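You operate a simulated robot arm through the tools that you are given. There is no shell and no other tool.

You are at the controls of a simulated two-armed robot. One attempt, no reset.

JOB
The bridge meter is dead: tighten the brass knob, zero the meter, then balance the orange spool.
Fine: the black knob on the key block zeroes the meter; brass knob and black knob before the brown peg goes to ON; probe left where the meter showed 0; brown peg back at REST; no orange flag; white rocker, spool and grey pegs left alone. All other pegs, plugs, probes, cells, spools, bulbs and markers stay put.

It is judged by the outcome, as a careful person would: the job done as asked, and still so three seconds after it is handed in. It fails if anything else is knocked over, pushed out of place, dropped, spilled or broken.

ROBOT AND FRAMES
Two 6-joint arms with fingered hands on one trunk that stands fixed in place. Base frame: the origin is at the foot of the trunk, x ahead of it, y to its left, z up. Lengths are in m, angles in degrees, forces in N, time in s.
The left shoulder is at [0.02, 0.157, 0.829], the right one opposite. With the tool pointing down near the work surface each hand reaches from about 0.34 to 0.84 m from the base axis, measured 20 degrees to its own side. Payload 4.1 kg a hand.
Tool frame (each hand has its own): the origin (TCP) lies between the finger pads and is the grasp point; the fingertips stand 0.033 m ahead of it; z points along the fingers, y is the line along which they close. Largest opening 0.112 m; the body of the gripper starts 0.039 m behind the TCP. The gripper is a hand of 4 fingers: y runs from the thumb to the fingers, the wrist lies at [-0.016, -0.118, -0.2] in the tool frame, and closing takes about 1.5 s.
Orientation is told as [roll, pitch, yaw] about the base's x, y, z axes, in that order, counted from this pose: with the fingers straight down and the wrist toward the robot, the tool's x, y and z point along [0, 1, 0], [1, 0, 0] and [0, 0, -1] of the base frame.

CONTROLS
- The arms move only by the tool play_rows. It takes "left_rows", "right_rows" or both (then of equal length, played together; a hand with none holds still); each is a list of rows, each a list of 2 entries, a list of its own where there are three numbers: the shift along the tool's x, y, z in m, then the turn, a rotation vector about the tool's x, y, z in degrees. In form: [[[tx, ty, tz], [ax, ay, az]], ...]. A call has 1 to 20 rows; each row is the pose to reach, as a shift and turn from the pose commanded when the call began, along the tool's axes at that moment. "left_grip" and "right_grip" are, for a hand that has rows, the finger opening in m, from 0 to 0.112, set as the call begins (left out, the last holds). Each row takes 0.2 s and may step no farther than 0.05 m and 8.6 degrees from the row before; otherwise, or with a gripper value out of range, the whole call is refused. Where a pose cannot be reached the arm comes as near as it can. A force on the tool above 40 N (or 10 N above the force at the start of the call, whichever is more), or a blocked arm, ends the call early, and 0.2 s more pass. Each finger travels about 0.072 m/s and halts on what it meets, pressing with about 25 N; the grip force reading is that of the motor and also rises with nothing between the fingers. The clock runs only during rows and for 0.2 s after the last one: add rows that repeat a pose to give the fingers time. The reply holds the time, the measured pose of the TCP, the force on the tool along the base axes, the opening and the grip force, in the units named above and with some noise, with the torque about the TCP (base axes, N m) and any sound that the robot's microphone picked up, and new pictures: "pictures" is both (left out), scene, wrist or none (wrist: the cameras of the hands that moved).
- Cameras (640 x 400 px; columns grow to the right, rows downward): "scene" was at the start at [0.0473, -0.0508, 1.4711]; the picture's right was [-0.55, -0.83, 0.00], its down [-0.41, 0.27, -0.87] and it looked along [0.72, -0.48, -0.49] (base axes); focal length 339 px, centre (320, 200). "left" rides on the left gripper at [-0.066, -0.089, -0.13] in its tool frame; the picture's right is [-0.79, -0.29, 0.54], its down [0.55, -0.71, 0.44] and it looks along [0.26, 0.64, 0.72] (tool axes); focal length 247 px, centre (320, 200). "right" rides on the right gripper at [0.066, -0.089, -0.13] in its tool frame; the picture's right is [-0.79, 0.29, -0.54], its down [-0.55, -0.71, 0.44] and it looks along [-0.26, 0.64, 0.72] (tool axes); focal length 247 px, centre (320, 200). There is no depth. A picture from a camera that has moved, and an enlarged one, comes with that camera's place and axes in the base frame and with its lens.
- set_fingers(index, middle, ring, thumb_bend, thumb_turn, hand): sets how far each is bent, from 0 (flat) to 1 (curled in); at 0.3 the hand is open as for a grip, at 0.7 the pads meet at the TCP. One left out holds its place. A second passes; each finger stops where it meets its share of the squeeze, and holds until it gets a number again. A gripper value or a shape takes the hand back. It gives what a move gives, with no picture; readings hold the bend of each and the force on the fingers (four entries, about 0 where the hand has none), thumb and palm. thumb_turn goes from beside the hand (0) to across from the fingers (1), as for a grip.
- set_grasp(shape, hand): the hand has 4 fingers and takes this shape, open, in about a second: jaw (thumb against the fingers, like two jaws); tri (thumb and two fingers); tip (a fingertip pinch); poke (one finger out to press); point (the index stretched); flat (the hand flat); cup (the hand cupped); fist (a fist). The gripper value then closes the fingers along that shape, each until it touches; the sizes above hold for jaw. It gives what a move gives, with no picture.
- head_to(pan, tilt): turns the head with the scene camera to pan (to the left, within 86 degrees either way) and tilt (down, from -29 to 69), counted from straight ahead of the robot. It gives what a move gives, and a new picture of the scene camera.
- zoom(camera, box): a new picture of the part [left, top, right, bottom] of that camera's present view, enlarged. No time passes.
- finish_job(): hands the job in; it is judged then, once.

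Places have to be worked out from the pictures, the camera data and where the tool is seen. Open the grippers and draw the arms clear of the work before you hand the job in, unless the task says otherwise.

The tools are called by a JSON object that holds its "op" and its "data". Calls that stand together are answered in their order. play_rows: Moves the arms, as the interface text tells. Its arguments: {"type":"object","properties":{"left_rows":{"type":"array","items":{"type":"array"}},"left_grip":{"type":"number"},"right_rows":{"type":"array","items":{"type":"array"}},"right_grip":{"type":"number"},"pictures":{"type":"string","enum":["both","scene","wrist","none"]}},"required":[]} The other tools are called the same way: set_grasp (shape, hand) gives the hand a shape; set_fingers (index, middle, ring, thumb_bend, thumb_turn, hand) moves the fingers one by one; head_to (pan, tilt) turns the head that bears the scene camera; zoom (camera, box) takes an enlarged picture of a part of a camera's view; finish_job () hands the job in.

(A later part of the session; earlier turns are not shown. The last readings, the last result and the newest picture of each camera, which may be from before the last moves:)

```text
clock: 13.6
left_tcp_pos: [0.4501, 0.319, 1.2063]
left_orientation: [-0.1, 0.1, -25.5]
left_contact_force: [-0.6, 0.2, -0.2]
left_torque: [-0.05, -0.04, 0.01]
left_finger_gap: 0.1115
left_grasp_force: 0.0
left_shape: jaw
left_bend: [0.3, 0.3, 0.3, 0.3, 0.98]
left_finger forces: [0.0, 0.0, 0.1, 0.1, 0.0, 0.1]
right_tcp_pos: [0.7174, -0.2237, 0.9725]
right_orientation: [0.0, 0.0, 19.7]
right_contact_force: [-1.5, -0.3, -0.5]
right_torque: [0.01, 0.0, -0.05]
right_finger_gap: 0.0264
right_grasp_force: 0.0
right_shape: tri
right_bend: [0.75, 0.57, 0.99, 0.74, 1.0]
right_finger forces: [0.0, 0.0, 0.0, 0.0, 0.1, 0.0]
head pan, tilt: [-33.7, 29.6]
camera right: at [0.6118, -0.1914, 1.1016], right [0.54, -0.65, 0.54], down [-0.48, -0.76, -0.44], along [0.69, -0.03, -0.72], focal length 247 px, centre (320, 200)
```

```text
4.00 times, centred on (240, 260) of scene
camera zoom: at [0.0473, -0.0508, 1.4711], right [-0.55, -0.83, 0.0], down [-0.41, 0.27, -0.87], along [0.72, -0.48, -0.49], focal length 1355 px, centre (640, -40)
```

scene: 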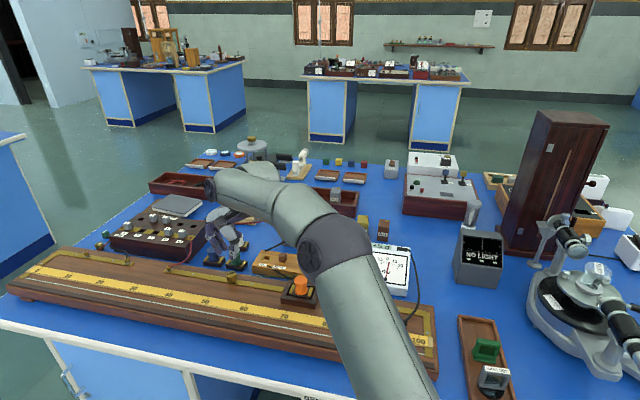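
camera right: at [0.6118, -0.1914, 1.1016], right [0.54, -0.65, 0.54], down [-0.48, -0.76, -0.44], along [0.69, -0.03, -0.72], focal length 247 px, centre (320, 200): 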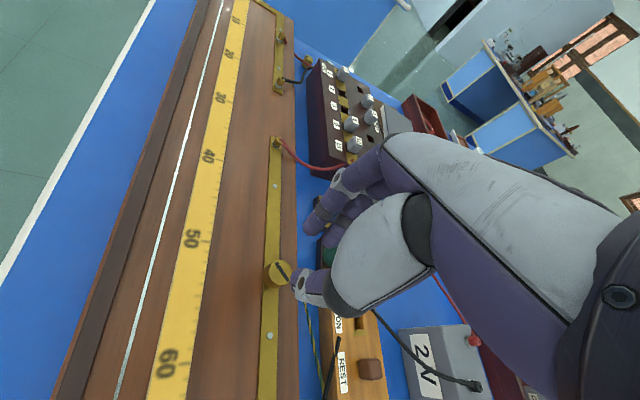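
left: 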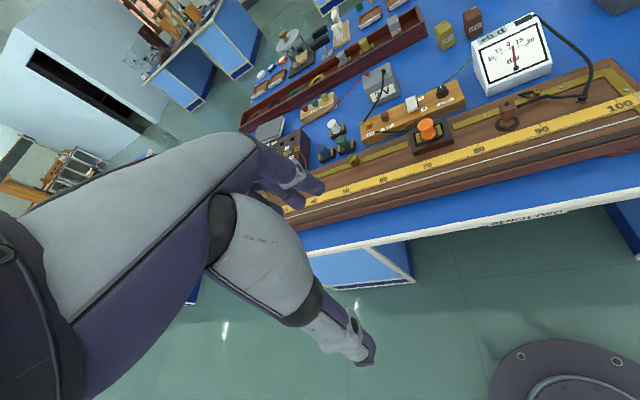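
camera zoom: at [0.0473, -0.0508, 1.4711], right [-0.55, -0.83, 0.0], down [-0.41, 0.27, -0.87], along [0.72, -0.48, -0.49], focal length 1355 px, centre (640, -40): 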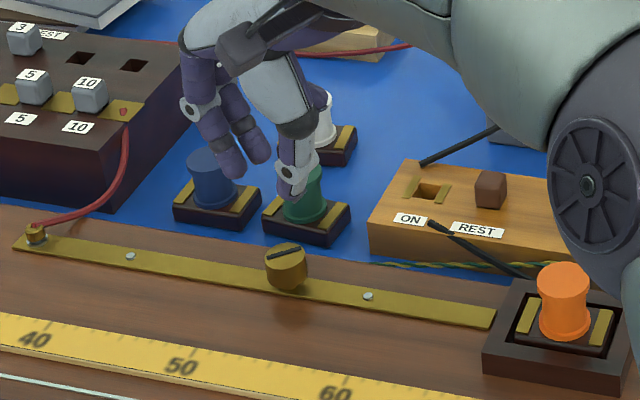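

In tri the thumb tip reaches lower than the two fingertips, so the fingers were landing on the knob's top. I try straighter index/middle with set_fingers to level the tips, and look at the shape in air.

{"op": "set_fingers", "data": {"hand": "right", "index": 0.6, "middle": 0.45, "thumb_bend": 0.75}}

{"op": "zoom", "data": {"camera": "right", "box": [180, 160, 420, 340]}}

{"op": "zoom", "data": {"camera": "scene", "box": [180, 190, 300, 290]}}

```text
clock: 14.6
left_tcp_pos: [0.4513, 0.3193, 1.2066]
left_orientation: [0.0, 0.0, -25.5]
left_contact_force: [-0.1, -0.6, 0.2]
left_torque: [-0.01, -0.07, -0.02]
left_finger_gap: 0.1118
left_grasp_force: 0.1
left_shape: jaw
left_bend: [0.3, 0.3, 0.3, 0.3, 0.98]
left_finger forces: [0.1, 0.1, 0.0, 0.0, 0.0, 0.0]
right_tcp_pos: [0.7157, -0.2241, 0.9715]
right_orientation: [0.0, -0.1, 19.6]
right_contact_force: [0.7, 0.2, -1.1]
right_torque: [0.04, 0.01, -0.03]
right_finger_gap: 0.0065
right_grasp_force: 0.1
right_shape: fingers
right_bend: [0.6, 0.45, 0.99, 0.75, 1.0]
right_finger forces: [0.0, 0.1, 0.1, 0.0, 0.0, 0.0]
head pan, tilt: [-33.7, 29.6]
```

```text
2.22 times, centred on (300, 250) of right
camera zoom: at [0.6118, -0.1914, 1.1016], right [0.54, -0.65, 0.54], down [-0.48, -0.76, -0.44], along [0.69, -0.03, -0.72], focal length 549 px, centre (364, 89)
```

zoom: 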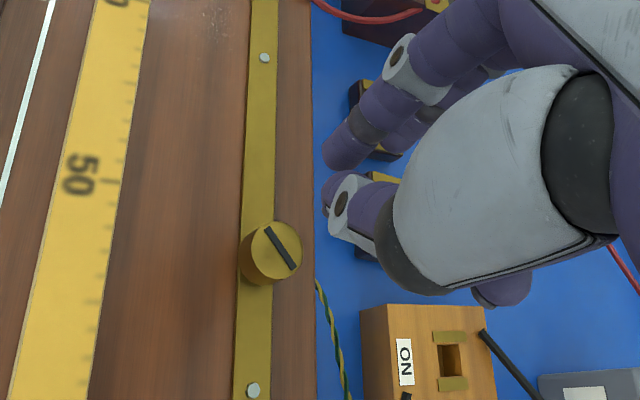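

```text
4.00 times, centred on (240, 240) of scene
camera zoom: at [0.0473, -0.0508, 1.4711], right [-0.55, -0.83, 0.0], down [-0.41, 0.27, -0.87], along [0.72, -0.48, -0.49], focal length 1355 px, centre (640, 40)
```

zoom: 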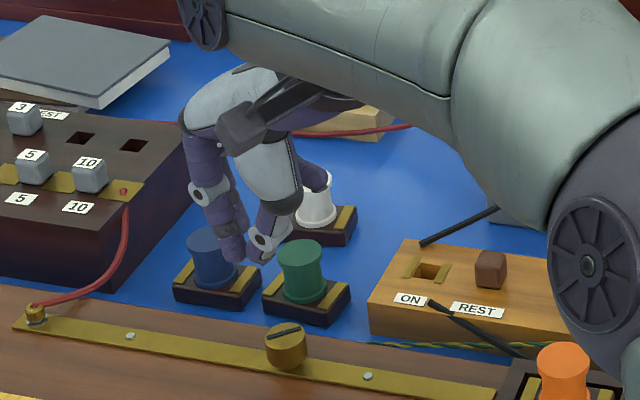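

Triangulating the tips: index tip at about tool (+0.013, +0.010), thumb (+0.008, -0.004), both roughly 0.025 ahead, so now level. I set an open version of this shape and check the clearance before descending.

{"op": "set_fingers", "data": {"hand": "right", "index": 0.42, "middle": 0.32, "thumb_bend": 0.52}}

{"op": "zoom", "data": {"camera": "right", "box": [180, 160, 420, 340]}}

{"op": "zoom", "data": {"camera": "scene", "box": [180, 190, 300, 290]}}

```text
clock: 15.6
left_tcp_pos: [0.4505, 0.3193, 1.2058]
left_orientation: [-0.1, 0.1, -25.5]
left_contact_force: [0.5, 0.2, 0.7]
left_torque: [0.0, -0.01, 0.04]
left_finger_gap: 0.1118
left_grasp_force: 0.0
left_shape: jaw
left_bend: [0.3, 0.3, 0.3, 0.3, 0.98]
left_finger forces: [0.1, 0.0, 0.1, 0.1, 0.0, 0.0]
right_tcp_pos: [0.7155, -0.2238, 0.9723]
right_orientation: [0.1, 0.0, 19.7]
right_contact_force: [-0.4, 0.2, 0.1]
right_torque: [0.01, 0.0, -0.01]
right_finger_gap: 0.0656
right_grasp_force: 0.1
right_shape: fingers
right_bend: [0.42, 0.32, 0.99, 0.52, 1.0]
right_finger forces: [0.0, 0.0, 0.1, 0.0, 0.0, 0.1]
head pan, tilt: [-33.7, 29.6]
```

```text
2.22 times, centred on (300, 250) of right
camera zoom: at [0.6118, -0.1914, 1.1016], right [0.54, -0.65, 0.54], down [-0.48, -0.76, -0.44], along [0.69, -0.03, -0.72], focal length 549 px, centre (364, 89)
```

zoom: 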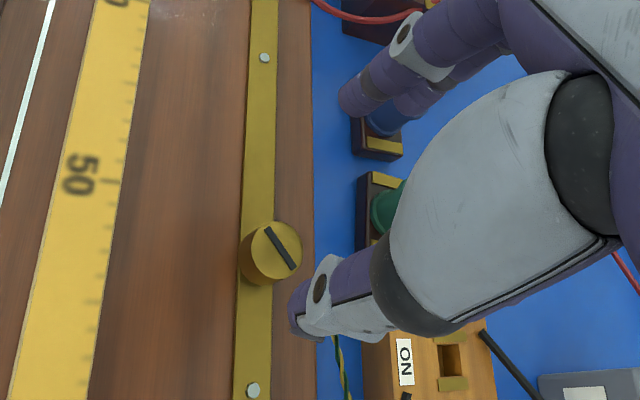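

```text
4.00 times, centred on (240, 240) of scene
camera zoom: at [0.0473, -0.0508, 1.4711], right [-0.55, -0.83, 0.0], down [-0.41, 0.27, -0.87], along [0.72, -0.48, -0.49], focal length 1355 px, centre (640, 40)
```

zoom: 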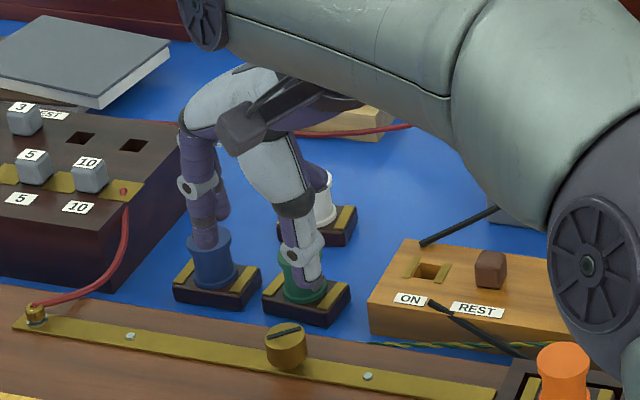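

Open tips are at about y ±0.036, level at 0.02 ahead. I shift 7 mm so the knob is centred and descend to TCP z≈0.897.

{"op": "play_rows", "data": {"right_rows": [[[-0.007, 0.001, 0.02], [0, 0, 0]], [[-0.007, 0.001, 0.04], [0, 0, 0]], [[-0.007, 0.001, 0.058], [0, 0, 0]], [[-0.007, 0.001, 0.068], [0, 0, 0]], [[-0.007, 0.001, 0.075], [0, 0, 0]]], "pictures": "none"}}

{"op": "zoom", "data": {"camera": "right", "box": [180, 160, 420, 340]}}

{"op": "zoom", "data": {"camera": "scene", "box": [180, 210, 300, 310]}}

```text
clock: 16.8
left_tcp_pos: [0.451, 0.3186, 1.2084]
left_orientation: [-0.1, 0.1, -25.6]
left_contact_force: [0.1, 0.0, 0.0]
left_torque: [-0.02, 0.0, 0.02]
left_finger_gap: 0.1117
left_grasp_force: 0.0
left_shape: jaw
left_bend: [0.3, 0.3, 0.3, 0.3, 0.98]
left_finger forces: [0.1, 0.0, 0.0, 0.0, 0.0, 0.0]
right_tcp_pos: [0.7192, -0.2308, 0.8986]
right_orientation: [0.0, 0.0, 19.6]
right_contact_force: [-0.2, -0.2, -0.5]
right_torque: [-0.02, 0.0, 0.0]
right_finger_gap: 0.0653
right_grasp_force: 0.1
right_shape: fingers
right_bend: [0.42, 0.32, 0.99, 0.52, 1.0]
right_finger forces: [0.0, 0.0, 0.0, 0.0, 0.1, 0.0]
head pan, tilt: [-33.7, 29.6]
```

```text
2.22 times, centred on (300, 250) of right
camera zoom: at [0.6154, -0.1984, 1.0271], right [0.54, -0.65, 0.54], down [-0.48, -0.76, -0.44], along [0.69, -0.03, -0.72], focal length 549 px, centre (364, 89)
```

zoom: 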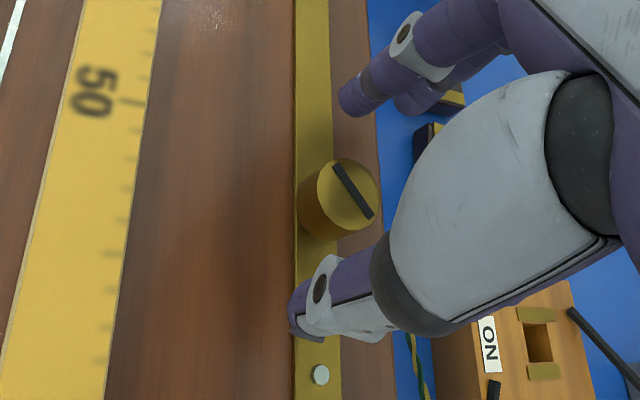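

```text
4.00 times, centred on (240, 260) of scene
camera zoom: at [0.0473, -0.0508, 1.4711], right [-0.55, -0.83, 0.0], down [-0.41, 0.27, -0.87], along [0.72, -0.48, -0.49], focal length 1355 px, centre (640, -40)
```

zoom: 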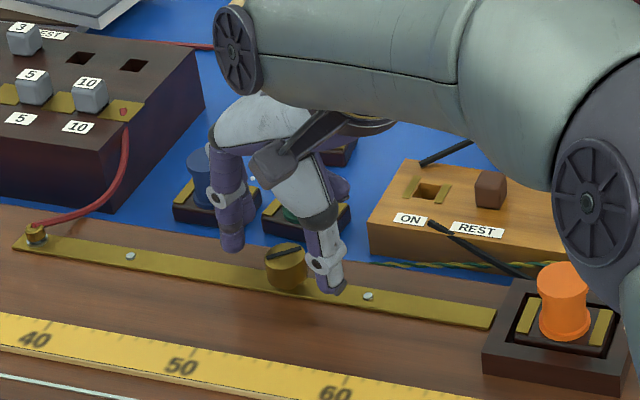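

The knob sits between thumb and the two fingers with tips beside it. I close the fingers on it.

{"op": "set_fingers", "data": {"hand": "right", "index": 0.62, "middle": 0.55, "thumb_bend": 0.75}}

{"op": "zoom", "data": {"camera": "right", "box": [180, 160, 420, 340]}}

{"op": "zoom", "data": {"camera": "scene", "box": [180, 210, 300, 310]}}

```text
clock: 17.8
left_tcp_pos: [0.4513, 0.318, 1.2072]
left_orientation: [0.0, 0.1, -25.5]
left_contact_force: [0.9, 0.5, -0.4]
left_torque: [0.01, 0.0, 0.0]
left_finger_gap: 0.1114
left_grasp_force: 0.0
left_shape: jaw
left_bend: [0.3, 0.3, 0.3, 0.3, 0.98]
left_finger forces: [0.0, 0.1, 0.0, 0.1, 0.0, 0.0]
right_tcp_pos: [0.7201, -0.2309, 0.898]
right_orientation: [-0.1, 0.2, 19.6]
right_contact_force: [-5.8, -2.3, -2.0]
right_torque: [-0.06, 0.14, -0.01]
right_finger_gap: 0.0222
right_grasp_force: 7.0
right_shape: fingers
right_bend: [0.58, 0.55, 0.99, 0.68, 1.0]
right_finger forces: [3.2, 0.0, 0.0, 0.0, 9.8, 0.0]
head pan, tilt: [-33.7, 29.6]
```

```text
2.22 times, centred on (300, 250) of right
camera zoom: at [0.6152, -0.1986, 1.027], right [0.54, -0.65, 0.54], down [-0.49, -0.76, -0.43], along [0.69, -0.03, -0.72], focal length 549 px, centre (364, 89)
```

zoom: 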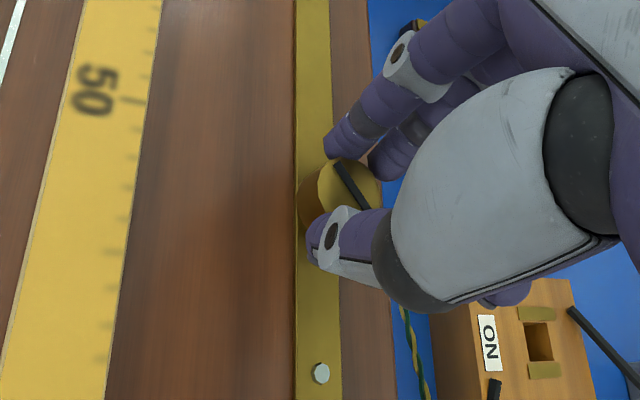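

```text
4.00 times, centred on (240, 260) of scene
camera zoom: at [0.0472, -0.0509, 1.4711], right [-0.55, -0.83, 0.0], down [-0.41, 0.27, -0.87], along [0.72, -0.48, -0.49], focal length 1355 px, centre (640, -40)
```

zoom: 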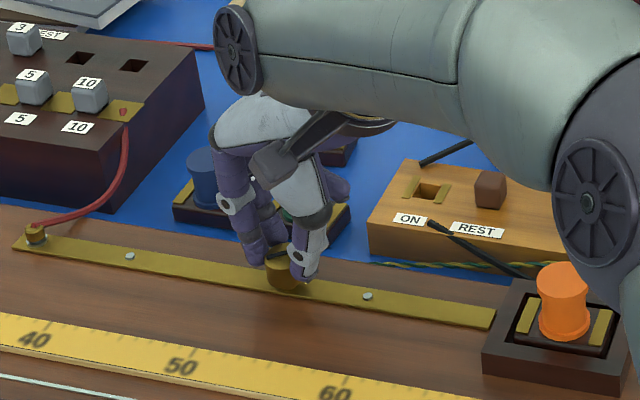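

Thumb and index hold the knob; the middle isn't touching yet. I squeeze a bit more with index and middle.

{"op": "set_fingers", "data": {"hand": "right", "index": 0.75, "middle": 0.75, "thumb_bend": 0.85}}

{"op": "zoom", "data": {"camera": "right", "box": [180, 160, 420, 340]}}

```text
clock: 18.8
left_tcp_pos: [0.4514, 0.3174, 1.2071]
left_orientation: [-0.1, 0.1, -25.5]
left_contact_force: [-0.5, -0.1, 0.1]
left_torque: [0.04, -0.03, 0.01]
left_finger_gap: 0.1116
left_grasp_force: 0.0
left_shape: jaw
left_bend: [0.3, 0.3, 0.3, 0.3, 0.98]
left_finger forces: [0.1, 0.1, 0.1, 0.0, 0.0, 0.1]
right_tcp_pos: [0.7198, -0.2312, 0.8974]
right_orientation: [0.0, 0.0, 19.5]
right_contact_force: [2.0, -10.8, -7.3]
right_torque: [-0.29, -0.21, -0.08]
right_finger_gap: 0.0203
right_grasp_force: 20.7
right_shape: fingers
right_bend: [0.59, 0.63, 0.99, 0.68, 1.0]
right_finger forces: [8.3, 12.9, 0.0, 0.0, 21.5, 0.1]
head pan, tilt: [-33.7, 29.6]
```

```text
2.22 times, centred on (300, 250) of right
camera zoom: at [0.6155, -0.1993, 1.0271], right [0.53, -0.65, 0.54], down [-0.48, -0.76, -0.44], along [0.69, -0.03, -0.72], focal length 549 px, centre (364, 89)
```

zoom: 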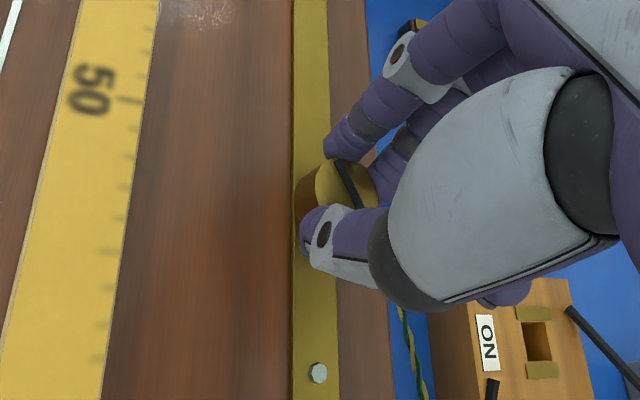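

A firm three-point grip (8, 13, 21 N). I turn clockwise seen from above, 40° about the knob's axis, watching the torque.

{"op": "play_rows", "data": {"right_rows": [[[0.0, -0.0008, 0], [0, 0, 8]], [[0.0002, -0.0017, 0], [0, 0, 16]], [[0.0005, -0.0024, 0], [0, 0, 24]], [[0.0009, -0.0032, 0], [0, 0, 32]], [[0.0014, -0.0039, 0], [0, 0, 40]]], "pictures": "scene"}}

{"op": "zoom", "data": {"camera": "right", "box": [180, 160, 420, 340]}}

{"op": "zoom", "data": {"camera": "scene", "box": [180, 210, 300, 310]}}

```text
clock: 20.0
left_tcp_pos: [0.4515, 0.3199, 1.2066]
left_orientation: [0.0, 0.2, -25.5]
left_contact_force: [-0.4, 0.4, 1.0]
left_torque: [0.0, 0.0, 0.01]
left_finger_gap: 0.1117
left_grasp_force: 0.1
left_shape: jaw
left_bend: [0.3, 0.3, 0.3, 0.3, 0.98]
left_finger forces: [0.1, 0.0, 0.0, 0.0, 0.0, 0.0]
right_tcp_pos: [0.7162, -0.2296, 0.8974]
right_orientation: [0.0, 0.0, -20.4]
right_contact_force: [4.6, 3.6, -6.7]
right_torque: [0.0, -0.27, 0.06]
right_finger_gap: 0.0204
right_grasp_force: 18.7
right_shape: fingers
right_bend: [0.57, 0.63, 0.99, 0.7, 0.98]
right_finger forces: [12.1, 6.7, 0.0, 0.0, 18.1, 0.1]
head pan, tilt: [-33.7, 29.6]
```

scene: 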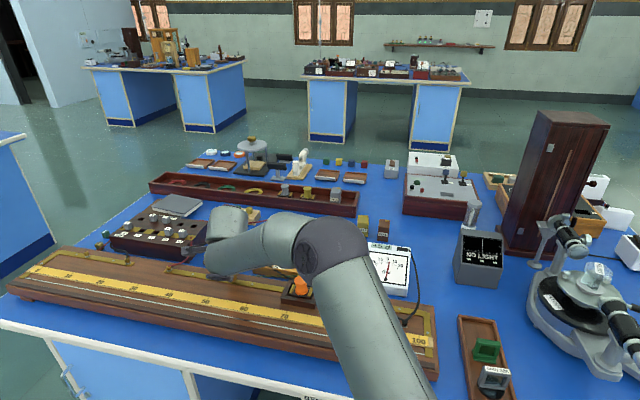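

```text
2.22 times, centred on (300, 250) of right
camera zoom: at [0.657, -0.1365, 1.0268], right [-0.01, -0.84, 0.54], down [-0.86, -0.27, -0.44], along [0.51, -0.47, -0.72], focal length 549 px, centre (364, 89)
```

zoom: 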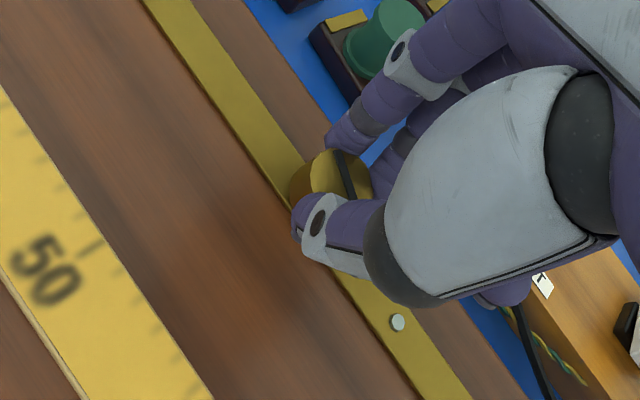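

```text
4.00 times, centred on (240, 260) of scene
camera zoom: at [0.0477, -0.0508, 1.4711], right [-0.55, -0.83, 0.0], down [-0.41, 0.27, -0.87], along [0.72, -0.48, -0.49], focal length 1355 px, centre (640, -40)
```

zoom: 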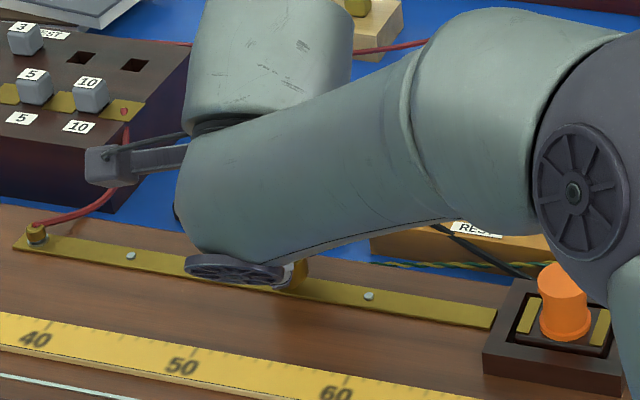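

The knob turned along with the hand (slot kept its place in the wrist view), with little torque. I go on clockwise another 40°.

{"op": "play_rows", "data": {"right_rows": [[[0.0, -0.0007, 0], [0, 0, 8]], [[0.0002, -0.0014, 0], [0, 0, 16]], [[0.0004, -0.002, 0], [0, 0, 24]], [[0.0008, -0.0026, 0], [0, 0, 32]], [[0.0012, -0.0032, 0], [0, 0, 40]]], "pictures": "none"}}

{"op": "zoom", "data": {"camera": "right", "box": [180, 160, 420, 340]}}

{"op": "zoom", "data": {"camera": "scene", "box": [180, 190, 420, 340]}}

```text
clock: 21.2
left_tcp_pos: [0.4504, 0.3197, 1.2066]
left_orientation: [0.0, 0.1, -25.5]
left_contact_force: [0.3, 0.7, 0.8]
left_torque: [0.02, 0.01, 0.0]
left_finger_gap: 0.1115
left_grasp_force: 0.0
left_shape: jaw
left_bend: [0.3, 0.3, 0.3, 0.3, 0.98]
left_finger forces: [0.0, 0.0, 0.1, 0.1, 0.0, 0.0]
right_tcp_pos: [0.7165, -0.2257, 0.8978]
right_orientation: [0.3, 0.0, -60.3]
right_contact_force: [12.1, 16.5, -8.0]
right_torque: [0.3, -0.31, 0.18]
right_finger_gap: 0.0207
right_grasp_force: 17.5
right_shape: fingers
right_bend: [0.57, 0.71, 0.99, 0.7, 0.96]
right_finger forces: [10.6, 2.0, 0.1, 0.0, 22.3, 0.1]
head pan, tilt: [-33.7, 29.6]
```

```text
2.22 times, centred on (300, 250) of right
camera zoom: at [0.7288, -0.1162, 1.0275], right [-0.55, -0.64, 0.53], down [-0.83, 0.34, -0.44], along [0.1, -0.68, -0.72], focal length 549 px, centre (364, 89)
```

zoom: 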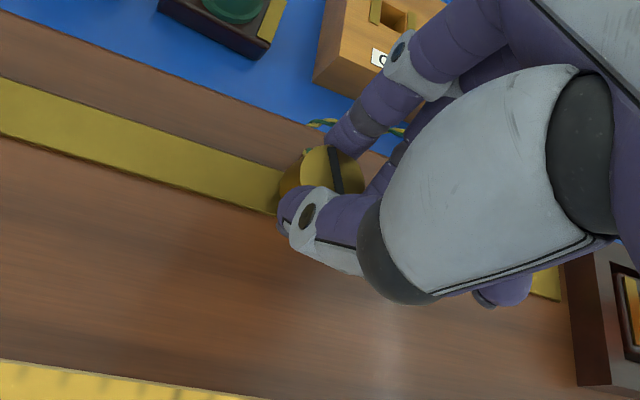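

```text
2.67 times, centred on (300, 265) of scene
camera zoom: at [0.0479, -0.0503, 1.4711], right [-0.55, -0.83, 0.0], down [-0.41, 0.27, -0.87], along [0.72, -0.48, -0.49], focal length 903 px, centre (373, 27)
```

zoom: 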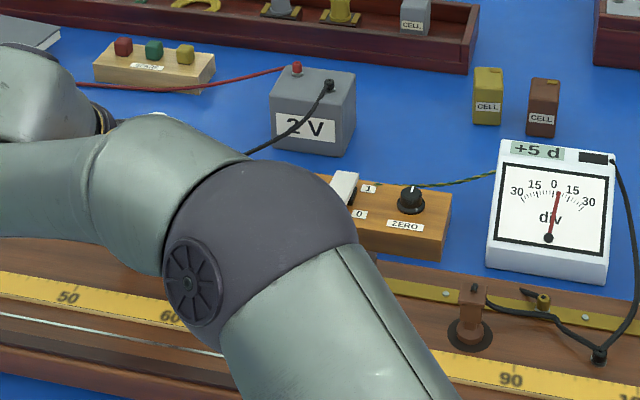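

The slot lags a little behind the hand and the lateral force has grown, so I trim the centre and continue 24° more to see if it stops.

{"op": "play_rows", "data": {"right_rows": [[[0.002, -0.001, 0], [0, 0, 0]], [[0.003, -0.0017, 0], [0, 0, 8]], [[0.0032, -0.0024, 0], [0, 0, 16]], [[0.0034, -0.003, 0], [0, 0, 24]]], "pictures": "none"}}

{"op": "zoom", "data": {"camera": "right", "box": [180, 160, 420, 340]}}

```text
clock: 22.2
left_tcp_pos: [0.4513, 0.3187, 1.2064]
left_orientation: [-0.2, 0.1, -25.6]
left_contact_force: [0.0, -0.2, -0.2]
left_torque: [-0.04, -0.03, -0.04]
left_finger_gap: 0.1118
left_grasp_force: 0.0
left_shape: jaw
left_bend: [0.3, 0.3, 0.3, 0.3, 0.98]
left_finger forces: [0.0, 0.0, 0.0, 0.1, 0.0, 0.0]
right_tcp_pos: [0.6963, -0.2288, 0.8937]
right_orientation: [-0.1, -0.1, -84.8]
right_contact_force: [-0.8, 0.5, 1.0]
right_torque: [-0.03, -0.03, 0.02]
right_finger_gap: 0.0
right_grasp_force: 0.0
right_shape: fingers
right_bend: [0.63, 0.72, 0.99, 0.78, 1.0]
right_finger forces: [0.1, 0.1, 0.1, 0.0, 0.0, 0.1]
right hand out of reach, approached as far as the arm can: row 4
head pan, tilt: [-33.7, 29.6]
```

```text
2.22 times, centred on (300, 250) of right
camera zoom: at [0.7554, -0.1336, 1.0215], right [-0.76, -0.36, 0.54], down [-0.62, 0.66, -0.44], along [-0.2, -0.66, -0.72], focal length 549 px, centre (364, 89)
```

zoom: 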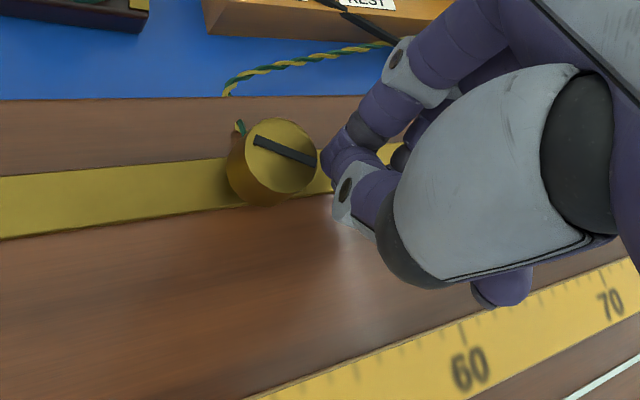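

The arm reached its limit and the fingers slipped off; the slot has turned clockwise about 65° (from 82° to 17°). I raise, swing back to yaw +40 and open for a second grip.

{"op": "play_rows", "data": {"right_rows": [[[0, 0, -0.03], [0, 0, 0]], [[0, 0, -0.06], [0, 0, 0]], [[0.002, 0, -0.08], [0, 0, -8.3]], [[0.004, 0, -0.08], [0, 0, -16.6]], [[0.006, 0, -0.08], [0, 0, -24.9]], [[0.008, 0.001, -0.08], [0, 0, -33.2]], [[0.01, 0.001, -0.08], [0, 0, -41.5]], [[0.012, 0.002, -0.08], [0, 0, -49.8]], [[0.014, 0.002, -0.08], [0, 0, -58.1]], [[0.016, 0.002, -0.08], [0, 0, -66.4]], [[0.018, 0.003, -0.08], [0, 0, -74.7]], [[0.02, 0.003, -0.08], [0, 0, -83]], [[0.022, 0.003, -0.08], [0, 0, -91.3]], [[0.024, 0.004, -0.08], [0, 0, -99.6]], [[0.026, 0.004, -0.08], [0, 0, -107.9]], [[0.028, 0.005, -0.08], [0, 0, -116.2]], [[0.029, 0.005, -0.08], [0, 0, -124.5]]], "pictures": "none"}}

{"op": "set_fingers", "data": {"hand": "right", "index": 0.42, "middle": 0.42, "thumb_bend": 0.52}}

{"op": "zoom", "data": {"camera": "right", "box": [180, 160, 420, 340]}}

{"op": "zoom", "data": {"camera": "scene", "box": [180, 210, 300, 310]}}

```text
clock: 25.8
left_tcp_pos: [0.4513, 0.3182, 1.2065]
left_orientation: [-0.1, 0.0, -25.5]
left_contact_force: [0.9, 0.4, -0.2]
left_torque: [-0.02, -0.01, -0.01]
left_finger_gap: 0.1119
left_grasp_force: 0.1
left_shape: jaw
left_bend: [0.3, 0.3, 0.3, 0.3, 0.98]
left_finger forces: [0.0, 0.1, 0.0, 0.0, 0.1, 0.0]
right_tcp_pos: [0.7227, -0.2263, 0.9708]
right_orientation: [0.0, 0.0, 40.2]
right_contact_force: [0.0, -0.1, 0.6]
right_torque: [0.0, 0.02, 0.0]
right_finger_gap: 0.0
right_grasp_force: 0.1
right_shape: fingers
right_bend: [0.63, 0.72, 0.99, 0.78, 1.0]
right_finger forces: [0.0, 0.1, 0.0, 0.0, 0.0, 0.0]
right hand out of reach, approached as far as the arm can: row 1, 2, 3, 17
head pan, tilt: [-33.7, 29.6]
```

```text
clock: 26.8
left_tcp_pos: [0.4514, 0.3181, 1.2071]
left_orientation: [-0.1, 0.1, -25.5]
left_contact_force: [-0.8, 0.6, -0.6]
left_torque: [-0.01, 0.01, -0.01]
left_finger_gap: 0.1117
left_grasp_force: 0.0
left_shape: jaw
left_bend: [0.3, 0.3, 0.3, 0.3, 0.98]
left_finger forces: [0.1, 0.0, 0.0, 0.0, 0.0, 0.1]
right_tcp_pos: [0.7213, -0.2273, 0.9714]
right_orientation: [-0.1, 0.0, 40.1]
right_contact_force: [-0.1, 0.3, -0.3]
right_torque: [-0.02, -0.02, 0.02]
right_finger_gap: 0.0659
right_grasp_force: 0.0
right_shape: fingers
right_bend: [0.42, 0.42, 0.99, 0.52, 1.0]
right_finger forces: [0.1, 0.1, 0.1, 0.1, 0.0, 0.0]
head pan, tilt: [-33.7, 29.6]
```

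```text
2.22 times, centred on (300, 250) of right
camera zoom: at [0.6125, -0.2341, 1.0999], right [0.73, -0.42, 0.54], down [-0.19, -0.88, -0.44], along [0.66, 0.22, -0.72], focal length 549 px, centre (364, 89)
```

zoom: 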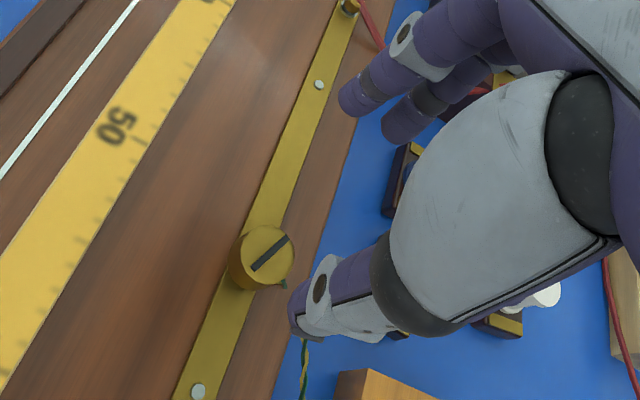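

```text
4.00 times, centred on (240, 260) of scene
camera zoom: at [0.0473, -0.0508, 1.4711], right [-0.55, -0.83, 0.0], down [-0.41, 0.27, -0.87], along [0.72, -0.48, -0.49], focal length 1355 px, centre (640, -40)
```

zoom: 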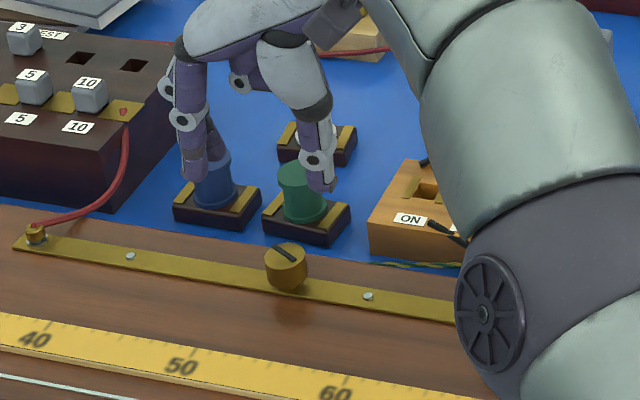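

A small dark-green speck appears beside the knob; I look closer in case it's an indicator.

{"op": "zoom", "data": {"camera": "right", "box": [270, 250, 318, 290]}}

{"op": "zoom", "data": {"camera": "scene", "box": [208, 258, 256, 288]}}

{"op": "zoom", "data": {"camera": "scene", "box": [355, 236, 419, 300]}}

```text
10.00 times, centred on (294, 270) of right
camera zoom: at [0.6125, -0.2341, 1.0999], right [0.73, -0.42, 0.54], down [-0.19, -0.88, -0.44], along [0.66, 0.22, -0.72], focal length 2470 px, centre (580, -500)
```

zoom: 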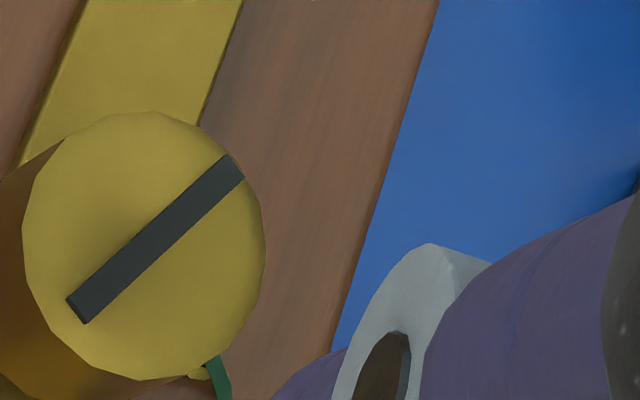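

```text
13.33 times, centred on (232, 273) of scene
camera zoom: at [0.0473, -0.0508, 1.4711], right [-0.55, -0.83, 0.0], down [-0.41, 0.27, -0.87], along [0.72, -0.48, -0.49], focal length 4516 px, centre (1493, -773)
```

zoom: 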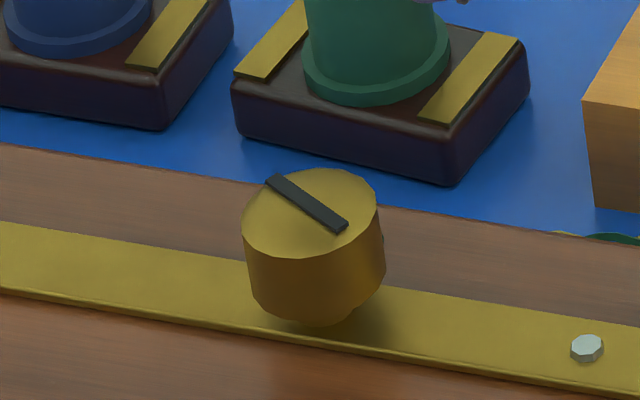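

```text
6.25 times, centred on (387, 268) of scene
camera zoom: at [0.0473, -0.0508, 1.4711], right [-0.55, -0.83, 0.0], down [-0.41, 0.27, -0.87], along [0.72, -0.48, -0.49], focal length 2117 px, centre (-99, -225)
```

zoom: 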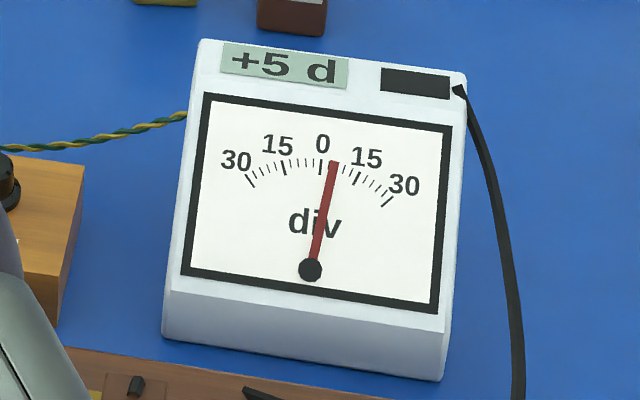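

The green is just the wire's end. Knob centre refines to (0.722, -0.2285), top z 0.879. Yaw 40 is at the reach limit, so I back off to yaw 30 and check the pose before descending.

{"op": "play_rows", "data": {"right_rows": [[[0, 0, 0.02], [0, 0, 5]], [[0, 0, 0.04], [0, 0, 10]], [[0, 0, 0.04], [0, 0, 10]]], "pictures": "none"}}

```text
clock: 27.6
left_tcp_pos: [0.4507, 0.3199, 1.2069]
left_orientation: [-0.1, 0.1, -25.5]
left_contact_force: [0.2, 0.3, -0.4]
left_torque: [0.0, -0.01, 0.01]
left_finger_gap: 0.1117
left_grasp_force: 0.0
left_shape: jaw
left_bend: [0.3, 0.3, 0.3, 0.3, 0.98]
left_finger forces: [0.0, 0.0, 0.1, 0.0, 0.1, 0.0]
right_tcp_pos: [0.7216, -0.227, 0.9309]
right_orientation: [0.0, 0.0, 30.1]
right_contact_force: [0.2, 0.2, -0.5]
right_torque: [-0.01, -0.01, -0.01]
right_finger_gap: 0.0652
right_grasp_force: 0.0
right_shape: fingers
right_bend: [0.42, 0.42, 0.99, 0.52, 1.0]
right_finger forces: [0.0, 0.1, 0.0, 0.0, 0.0, 0.1]
head pan, tilt: [-33.7, 29.6]
```

Pose follows properly now. I shift 6.5 mm and descend to z≈0.892, then close.

{"op": "play_rows", "data": {"right_rows": [[[-0.0065, 0.0006, 0.015], [0, 0, 0]], [[-0.0065, 0.0006, 0.028], [0, 0, 0]], [[-0.0065, 0.0006, 0.039], [0, 0, 0]]], "pictures": "none"}}

{"op": "set_fingers", "data": {"hand": "right", "index": 0.7, "middle": 0.75, "thumb_bend": 0.8}}

{"op": "zoom", "data": {"camera": "right", "box": [180, 160, 420, 340]}}

```text
clock: 28.4
left_tcp_pos: [0.4509, 0.3197, 1.2069]
left_orientation: [-0.1, 0.1, -25.4]
left_contact_force: [-0.3, 0.4, -0.4]
left_torque: [0.03, 0.02, -0.02]
left_finger_gap: 0.1118
left_grasp_force: 0.0
left_shape: jaw
left_bend: [0.3, 0.3, 0.3, 0.3, 0.98]
left_finger forces: [0.0, 0.0, 0.0, 0.0, 0.0, 0.0]
right_tcp_pos: [0.7253, -0.2332, 0.8929]
right_orientation: [-0.1, -0.1, 30.1]
right_contact_force: [0.0, -0.4, -0.3]
right_torque: [-0.03, -0.01, 0.0]
right_finger_gap: 0.0653
right_grasp_force: 0.0
right_shape: fingers
right_bend: [0.42, 0.42, 0.99, 0.52, 1.0]
right_finger forces: [0.1, 0.1, 0.1, 0.1, 0.0, 0.0]
head pan, tilt: [-33.7, 29.6]
```

```text
clock: 29.4
left_tcp_pos: [0.4504, 0.3192, 1.2065]
left_orientation: [-0.1, 0.1, -25.4]
left_contact_force: [0.3, 0.4, 0.0]
left_torque: [-0.02, 0.0, 0.03]
left_finger_gap: 0.1119
left_grasp_force: 0.0
left_shape: jaw
left_bend: [0.3, 0.3, 0.3, 0.3, 0.98]
left_finger forces: [0.0, 0.0, 0.0, 0.0, 0.1, 0.1]
right_tcp_pos: [0.725, -0.2342, 0.8928]
right_orientation: [0.0, 0.2, 30.1]
right_contact_force: [1.5, -8.9, -7.0]
right_torque: [-0.24, -0.09, -0.02]
right_finger_gap: 0.0215
right_grasp_force: 18.2
right_shape: fingers
right_bend: [0.6, 0.67, 0.99, 0.67, 1.0]
right_finger forces: [7.8, 9.5, 0.0, 0.1, 18.8, 0.0]
head pan, tilt: [-33.7, 29.6]
```

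```text
2.22 times, centred on (300, 250) of right
camera zoom: at [0.6163, -0.2213, 1.0204], right [0.64, -0.54, 0.54], down [-0.34, -0.83, -0.43], along [0.69, 0.1, -0.72], focal length 549 px, centre (364, 89)
```

zoom: 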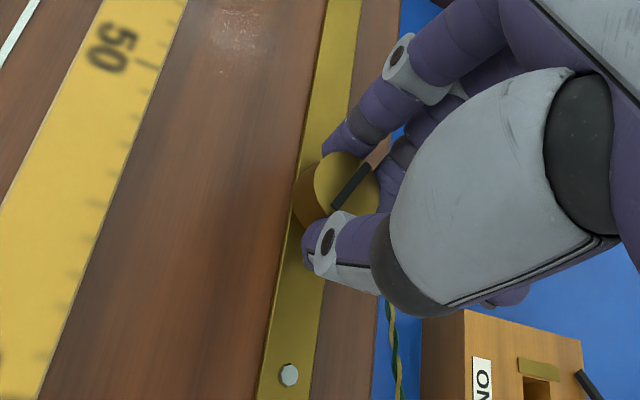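

Firm grip again (8, 9.5, 19 N), with the knob centred at tool (+0.006, 0). I turn clockwise 48°.

{"op": "play_rows", "data": {"right_rows": [[[0.0001, -0.0008, 0], [0, 0, 8]], [[0.0002, -0.0017, 0], [0, 0, 16]], [[0.0005, -0.0024, 0], [0, 0, 24]], [[0.0009, -0.0032, 0], [0, 0, 32]], [[0.0014, -0.0039, 0], [0, 0, 40]], [[0.002, -0.0045, 0], [0, 0, 48]]], "pictures": "none"}}

{"op": "zoom", "data": {"camera": "right", "box": [180, 160, 420, 340]}}

```text
clock: 30.8
left_tcp_pos: [0.4504, 0.3192, 1.2072]
left_orientation: [-0.1, 0.1, -25.5]
left_contact_force: [-0.6, 0.0, 0.6]
left_torque: [0.03, -0.02, -0.01]
left_finger_gap: 0.1117
left_grasp_force: 0.0
left_shape: jaw
left_bend: [0.3, 0.3, 0.3, 0.3, 0.98]
left_finger forces: [0.0, 0.0, 0.0, 0.0, 0.1, 0.1]
right_tcp_pos: [0.7193, -0.2324, 0.8917]
right_orientation: [0.0, 0.2, -17.8]
right_contact_force: [-1.9, -0.3, -6.3]
right_torque: [0.01, 0.02, 0.03]
right_finger_gap: 0.021
right_grasp_force: 16.4
right_shape: fingers
right_bend: [0.6, 0.68, 0.99, 0.68, 1.0]
right_finger forces: [9.3, 6.6, 0.0, 0.0, 17.2, 0.0]
head pan, tilt: [-33.7, 29.6]
```

```text
2.22 times, centred on (300, 250) of right
camera zoom: at [0.657, -0.1423, 1.0206], right [0.03, -0.84, 0.54], down [-0.85, -0.31, -0.43], along [0.53, -0.44, -0.72], focal length 549 px, centre (364, 89)
```

zoom: 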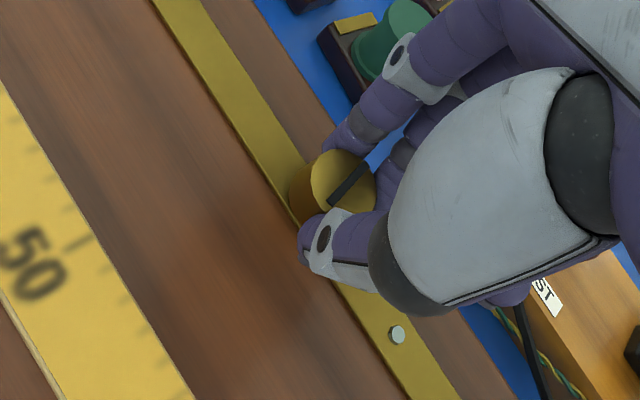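

It turns freely with the hand. I continue 40° more.

{"op": "play_rows", "data": {"right_rows": [[[0.0002, -0.0007, 0], [0, 0, 8]], [[0.0005, -0.0013, 0], [0, 0, 16]], [[0.0008, -0.0019, 0], [0, 0, 24]], [[0.0013, -0.0025, 0], [0, 0, 32]], [[0.0018, -0.003, 0], [0, 0, 40]]], "pictures": "none"}}

{"op": "zoom", "data": {"camera": "right", "box": [180, 160, 420, 340]}}

{"op": "zoom", "data": {"camera": "scene", "box": [180, 190, 420, 340]}}

```text
clock: 32.0
left_tcp_pos: [0.4503, 0.3197, 1.2065]
left_orientation: [-0.1, 0.1, -25.5]
left_contact_force: [1.0, -0.1, -1.3]
left_torque: [0.03, -0.02, -0.01]
left_finger_gap: 0.1118
left_grasp_force: 0.1
left_shape: jaw
left_bend: [0.3, 0.3, 0.3, 0.3, 0.98]
left_finger forces: [0.1, 0.0, 0.0, 0.0, 0.0, 0.1]
right_tcp_pos: [0.7184, -0.2308, 0.892]
right_orientation: [0.0, 0.0, -58.0]
right_contact_force: [-4.0, 3.5, -6.2]
right_torque: [0.03, 0.05, 0.13]
right_finger_gap: 0.0204
right_grasp_force: 12.5
right_shape: fingers
right_bend: [0.61, 0.73, 0.99, 0.68, 1.0]
right_finger forces: [7.7, 2.5, 0.1, 0.0, 15.1, 0.0]
head pan, tilt: [-33.7, 29.6]
```

```text
2.22 times, centred on (300, 250) of right
camera zoom: at [0.7279, -0.1197, 1.0208], right [-0.52, -0.66, 0.54], down [-0.84, 0.31, -0.44], along [0.12, -0.68, -0.72], focal length 549 px, centre (364, 89)
```

zoom: 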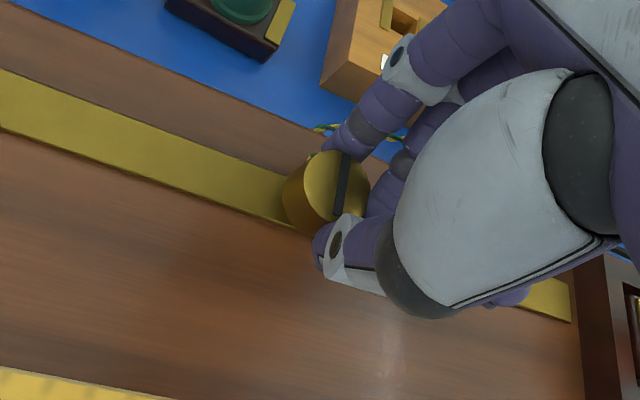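

```text
2.67 times, centred on (300, 265) of scene
camera zoom: at [0.0473, -0.0508, 1.4711], right [-0.55, -0.83, 0.0], down [-0.41, 0.27, -0.87], along [0.72, -0.48, -0.49], focal length 903 px, centre (373, 27)
```

zoom: 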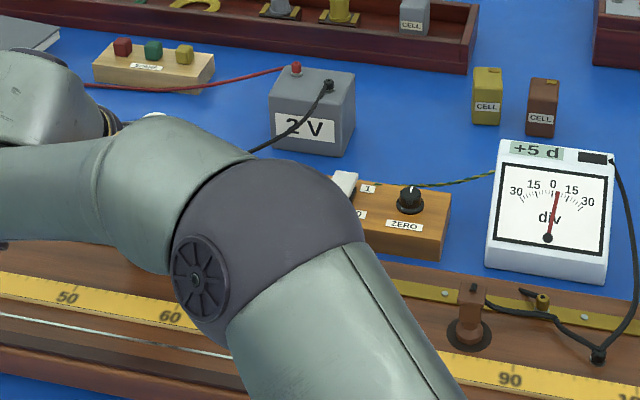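

The slot moved only about 8° while the hand turned 40°, and torque rose, which suggests the stop near -44°. To be sure, I release, swing back around the knob and grip once more.

{"op": "set_fingers", "data": {"hand": "right", "index": 0.42, "middle": 0.42, "thumb_bend": 0.52}}

{"op": "play_rows", "data": {"right_rows": [[[0, 0.0008, -0.02], [0, 0, -8]], [[0.0002, 0.0015, -0.035], [0, 0, -16]], [[0.0005, 0.002, -0.035], [0, 0, -24]], [[0.0008, 0.0026, -0.035], [0, 0, -32]], [[0.0012, 0.0032, -0.035], [0, 0, -40]], [[0.0017, 0.0037, -0.035], [0, 0, -48]], [[0.0022, 0.0041, -0.035], [0, 0, -56]], [[0.0028, 0.0045, -0.035], [0, 0, -64]], [[0.0034, 0.0047, -0.035], [0, 0, -72]], [[0.004, 0.0049, -0.035], [0, 0, -80]]], "pictures": "none"}}

{"op": "zoom", "data": {"camera": "right", "box": [180, 160, 420, 340]}}

{"op": "zoom", "data": {"camera": "scene", "box": [208, 258, 256, 288]}}

```text
clock: 33.0
left_tcp_pos: [0.4492, 0.318, 1.2076]
left_orientation: [-0.1, 0.1, -25.5]
left_contact_force: [0.1, -0.2, -0.1]
left_torque: [-0.01, 0.01, -0.02]
left_finger_gap: 0.1116
left_grasp_force: 0.0
left_shape: jaw
left_bend: [0.3, 0.3, 0.3, 0.3, 0.98]
left_finger forces: [0.0, 0.0, 0.0, 0.1, 0.1, 0.0]
right_tcp_pos: [0.718, -0.2295, 0.892]
right_orientation: [0.0, 0.0, -58.0]
right_contact_force: [0.0, 0.9, 0.5]
right_torque: [-0.03, 0.03, -0.03]
right_finger_gap: 0.0656
right_grasp_force: 0.1
right_shape: fingers
right_bend: [0.42, 0.42, 0.99, 0.52, 1.0]
right_finger forces: [0.0, 0.0, 0.0, 0.0, 0.0, 0.0]
head pan, tilt: [-33.7, 29.6]
```

```text
clock: 35.2
left_tcp_pos: [0.4509, 0.3202, 1.2069]
left_orientation: [-0.1, 0.1, -25.6]
left_contact_force: [0.0, -0.4, -0.7]
left_torque: [0.02, 0.0, -0.01]
left_finger_gap: 0.1116
left_grasp_force: 0.2
left_shape: jaw
left_bend: [0.3, 0.3, 0.3, 0.3, 0.98]
left_finger forces: [0.0, 0.0, 0.0, 0.0, 0.0, 0.0]
right_tcp_pos: [0.7241, -0.2323, 0.9258]
right_orientation: [0.1, 0.0, 22.1]
right_contact_force: [-0.2, -1.0, -0.5]
right_torque: [-0.01, 0.0, 0.02]
right_finger_gap: 0.0655
right_grasp_force: 0.0
right_shape: fingers
right_bend: [0.42, 0.42, 0.99, 0.52, 1.0]
right_finger forces: [0.1, 0.1, 0.1, 0.1, 0.1, 0.0]
head pan, tilt: [-33.7, 29.6]
```

```text
2.22 times, centred on (300, 250) of right
camera zoom: at [0.6181, -0.2046, 1.0561], right [0.56, -0.63, 0.54], down [-0.45, -0.78, -0.44], along [0.69, 0.0, -0.72], focal length 549 px, centre (364, 89)
```

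zoom: 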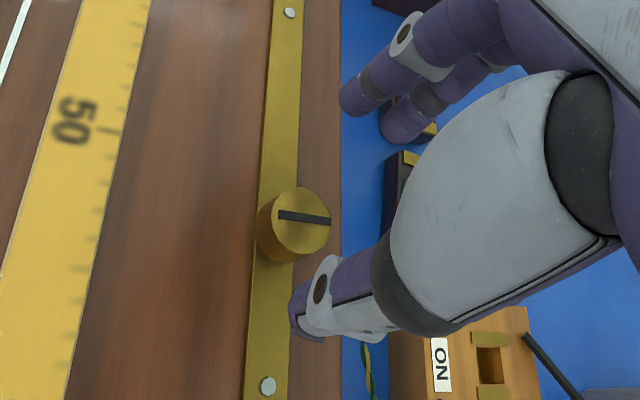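

```text
13.33 times, centred on (232, 273) of scene
camera zoom: at [0.0472, -0.0507, 1.4711], right [-0.55, -0.83, 0.0], down [-0.41, 0.27, -0.87], along [0.72, -0.48, -0.49], focal length 4516 px, centre (1493, -773)
```

zoom: 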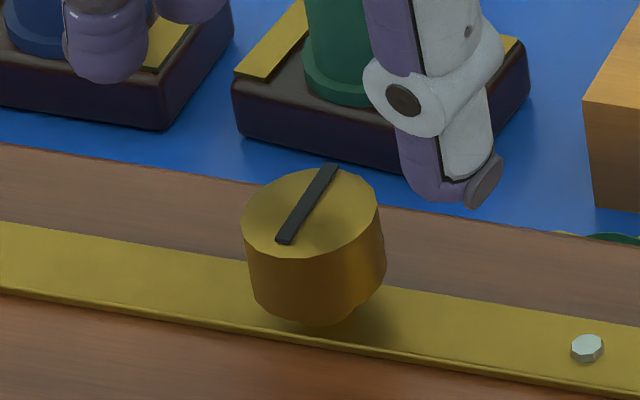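

The slot now lies at -45°, straight across the board. I descend and grip again to test whether it is at its stop.

{"op": "play_rows", "data": {"right_rows": [[[-0.001, 0, 0.015], [0, 0, 0]], [[-0.001, 0, 0.027], [0, 0, 0]], [[-0.001, 0, 0.035], [0, 0, 0]]], "pictures": "none"}}

{"op": "set_fingers", "data": {"hand": "right", "index": 0.72, "middle": 0.78, "thumb_bend": 0.85}}

{"op": "zoom", "data": {"camera": "right", "box": [180, 160, 420, 340]}}

{"op": "play_rows", "data": {"right_rows": [[[0.0001, -0.0007, 0], [0, 0, 8]], [[0.0002, -0.0014, 0], [0, 0, 16]], [[0.0004, -0.002, 0], [0, 0, 24]], [[0.0008, -0.0026, 0], [0, 0, 32]], [[0.0012, -0.0032, 0], [0, 0, 40]]], "pictures": "none"}}

{"op": "zoom", "data": {"camera": "right", "box": [180, 160, 420, 340]}}

```text
clock: 36.0
left_tcp_pos: [0.4503, 0.3184, 1.2071]
left_orientation: [0.0, 0.0, -25.5]
left_contact_force: [-0.4, -0.4, -0.6]
left_torque: [0.0, -0.02, 0.01]
left_finger_gap: 0.1114
left_grasp_force: 0.0
left_shape: jaw
left_bend: [0.3, 0.3, 0.3, 0.3, 0.98]
left_finger forces: [0.0, 0.1, 0.1, 0.0, 0.1, 0.0]
right_tcp_pos: [0.7254, -0.2336, 0.8914]
right_orientation: [0.0, 0.0, 22.2]
right_contact_force: [0.2, 0.4, 1.1]
right_torque: [-0.03, -0.05, -0.01]
right_finger_gap: 0.0654
right_grasp_force: 0.1
right_shape: fingers
right_bend: [0.42, 0.42, 0.99, 0.52, 1.0]
right_finger forces: [0.0, 0.1, 0.0, 0.0, 0.0, 0.1]
head pan, tilt: [-33.7, 29.6]
```

```text
clock: 37.0
left_tcp_pos: [0.4512, 0.3204, 1.2068]
left_orientation: [0.0, 0.1, -25.5]
left_contact_force: [0.2, 0.0, 0.2]
left_torque: [0.04, 0.0, 0.05]
left_finger_gap: 0.1117
left_grasp_force: 0.1
left_shape: jaw
left_bend: [0.3, 0.3, 0.3, 0.3, 0.98]
left_finger forces: [0.0, 0.0, 0.0, 0.0, 0.0, 0.0]
right_tcp_pos: [0.724, -0.2338, 0.8898]
right_orientation: [0.1, 0.1, 22.0]
right_contact_force: [-3.3, -10.6, -9.0]
right_torque: [-0.21, 0.08, 0.06]
right_finger_gap: 0.0212
right_grasp_force: 20.2
right_shape: fingers
right_bend: [0.6, 0.67, 0.99, 0.67, 1.0]
right_finger forces: [8.4, 10.1, 0.1, 0.1, 22.6, 0.0]
head pan, tilt: [-33.7, 29.6]
```

```text
2.22 times, centred on (300, 250) of right
camera zoom: at [0.6182, -0.2065, 1.0198], right [0.56, -0.63, 0.54], down [-0.45, -0.78, -0.43], along [0.69, 0.0, -0.72], focal length 549 px, centre (364, 89)
```

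zoom: 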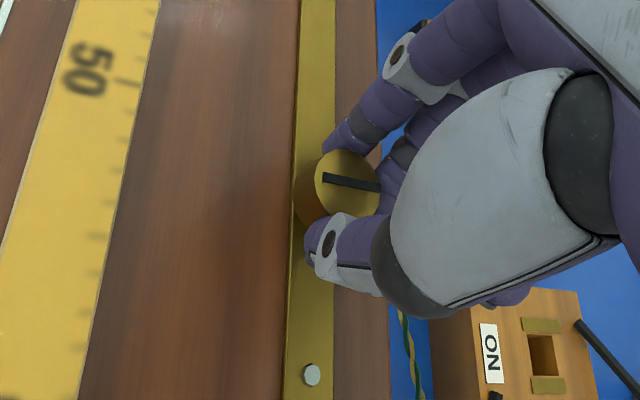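

```text
clock: 38.2
left_tcp_pos: [0.4513, 0.3185, 1.2069]
left_orientation: [0.0, 0.1, -25.5]
left_contact_force: [-0.3, 0.8, -0.8]
left_torque: [-0.02, 0.01, -0.01]
left_finger_gap: 0.1117
left_grasp_force: 0.1
left_shape: jaw
left_bend: [0.3, 0.3, 0.3, 0.3, 0.98]
left_finger forces: [0.0, 0.0, 0.0, 0.0, 0.1, 0.0]
right_tcp_pos: [0.7207, -0.2341, 0.8907]
right_orientation: [-0.1, 0.1, -18.1]
right_contact_force: [-6.9, -7.1, -13.1]
right_torque: [-0.14, 0.09, 0.1]
right_finger_gap: 0.0193
right_grasp_force: 14.5
right_shape: fingers
right_bend: [0.6, 0.72, 0.99, 0.68, 1.0]
right_finger forces: [7.0, 3.8, 0.1, 0.1, 18.1, 0.1]
head pan, tilt: [-33.7, 29.6]
```

```text
2.22 times, centred on (300, 250) of right
camera zoom: at [0.6579, -0.1441, 1.0198], right [0.03, -0.84, 0.54], down [-0.85, -0.31, -0.43], along [0.53, -0.45, -0.72], focal length 549 px, centre (364, 89)
```

zoom: 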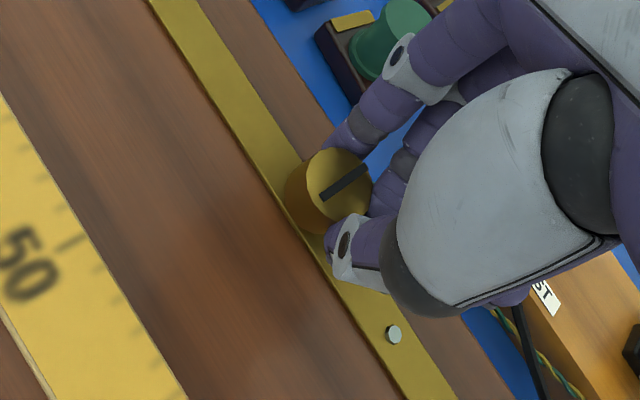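

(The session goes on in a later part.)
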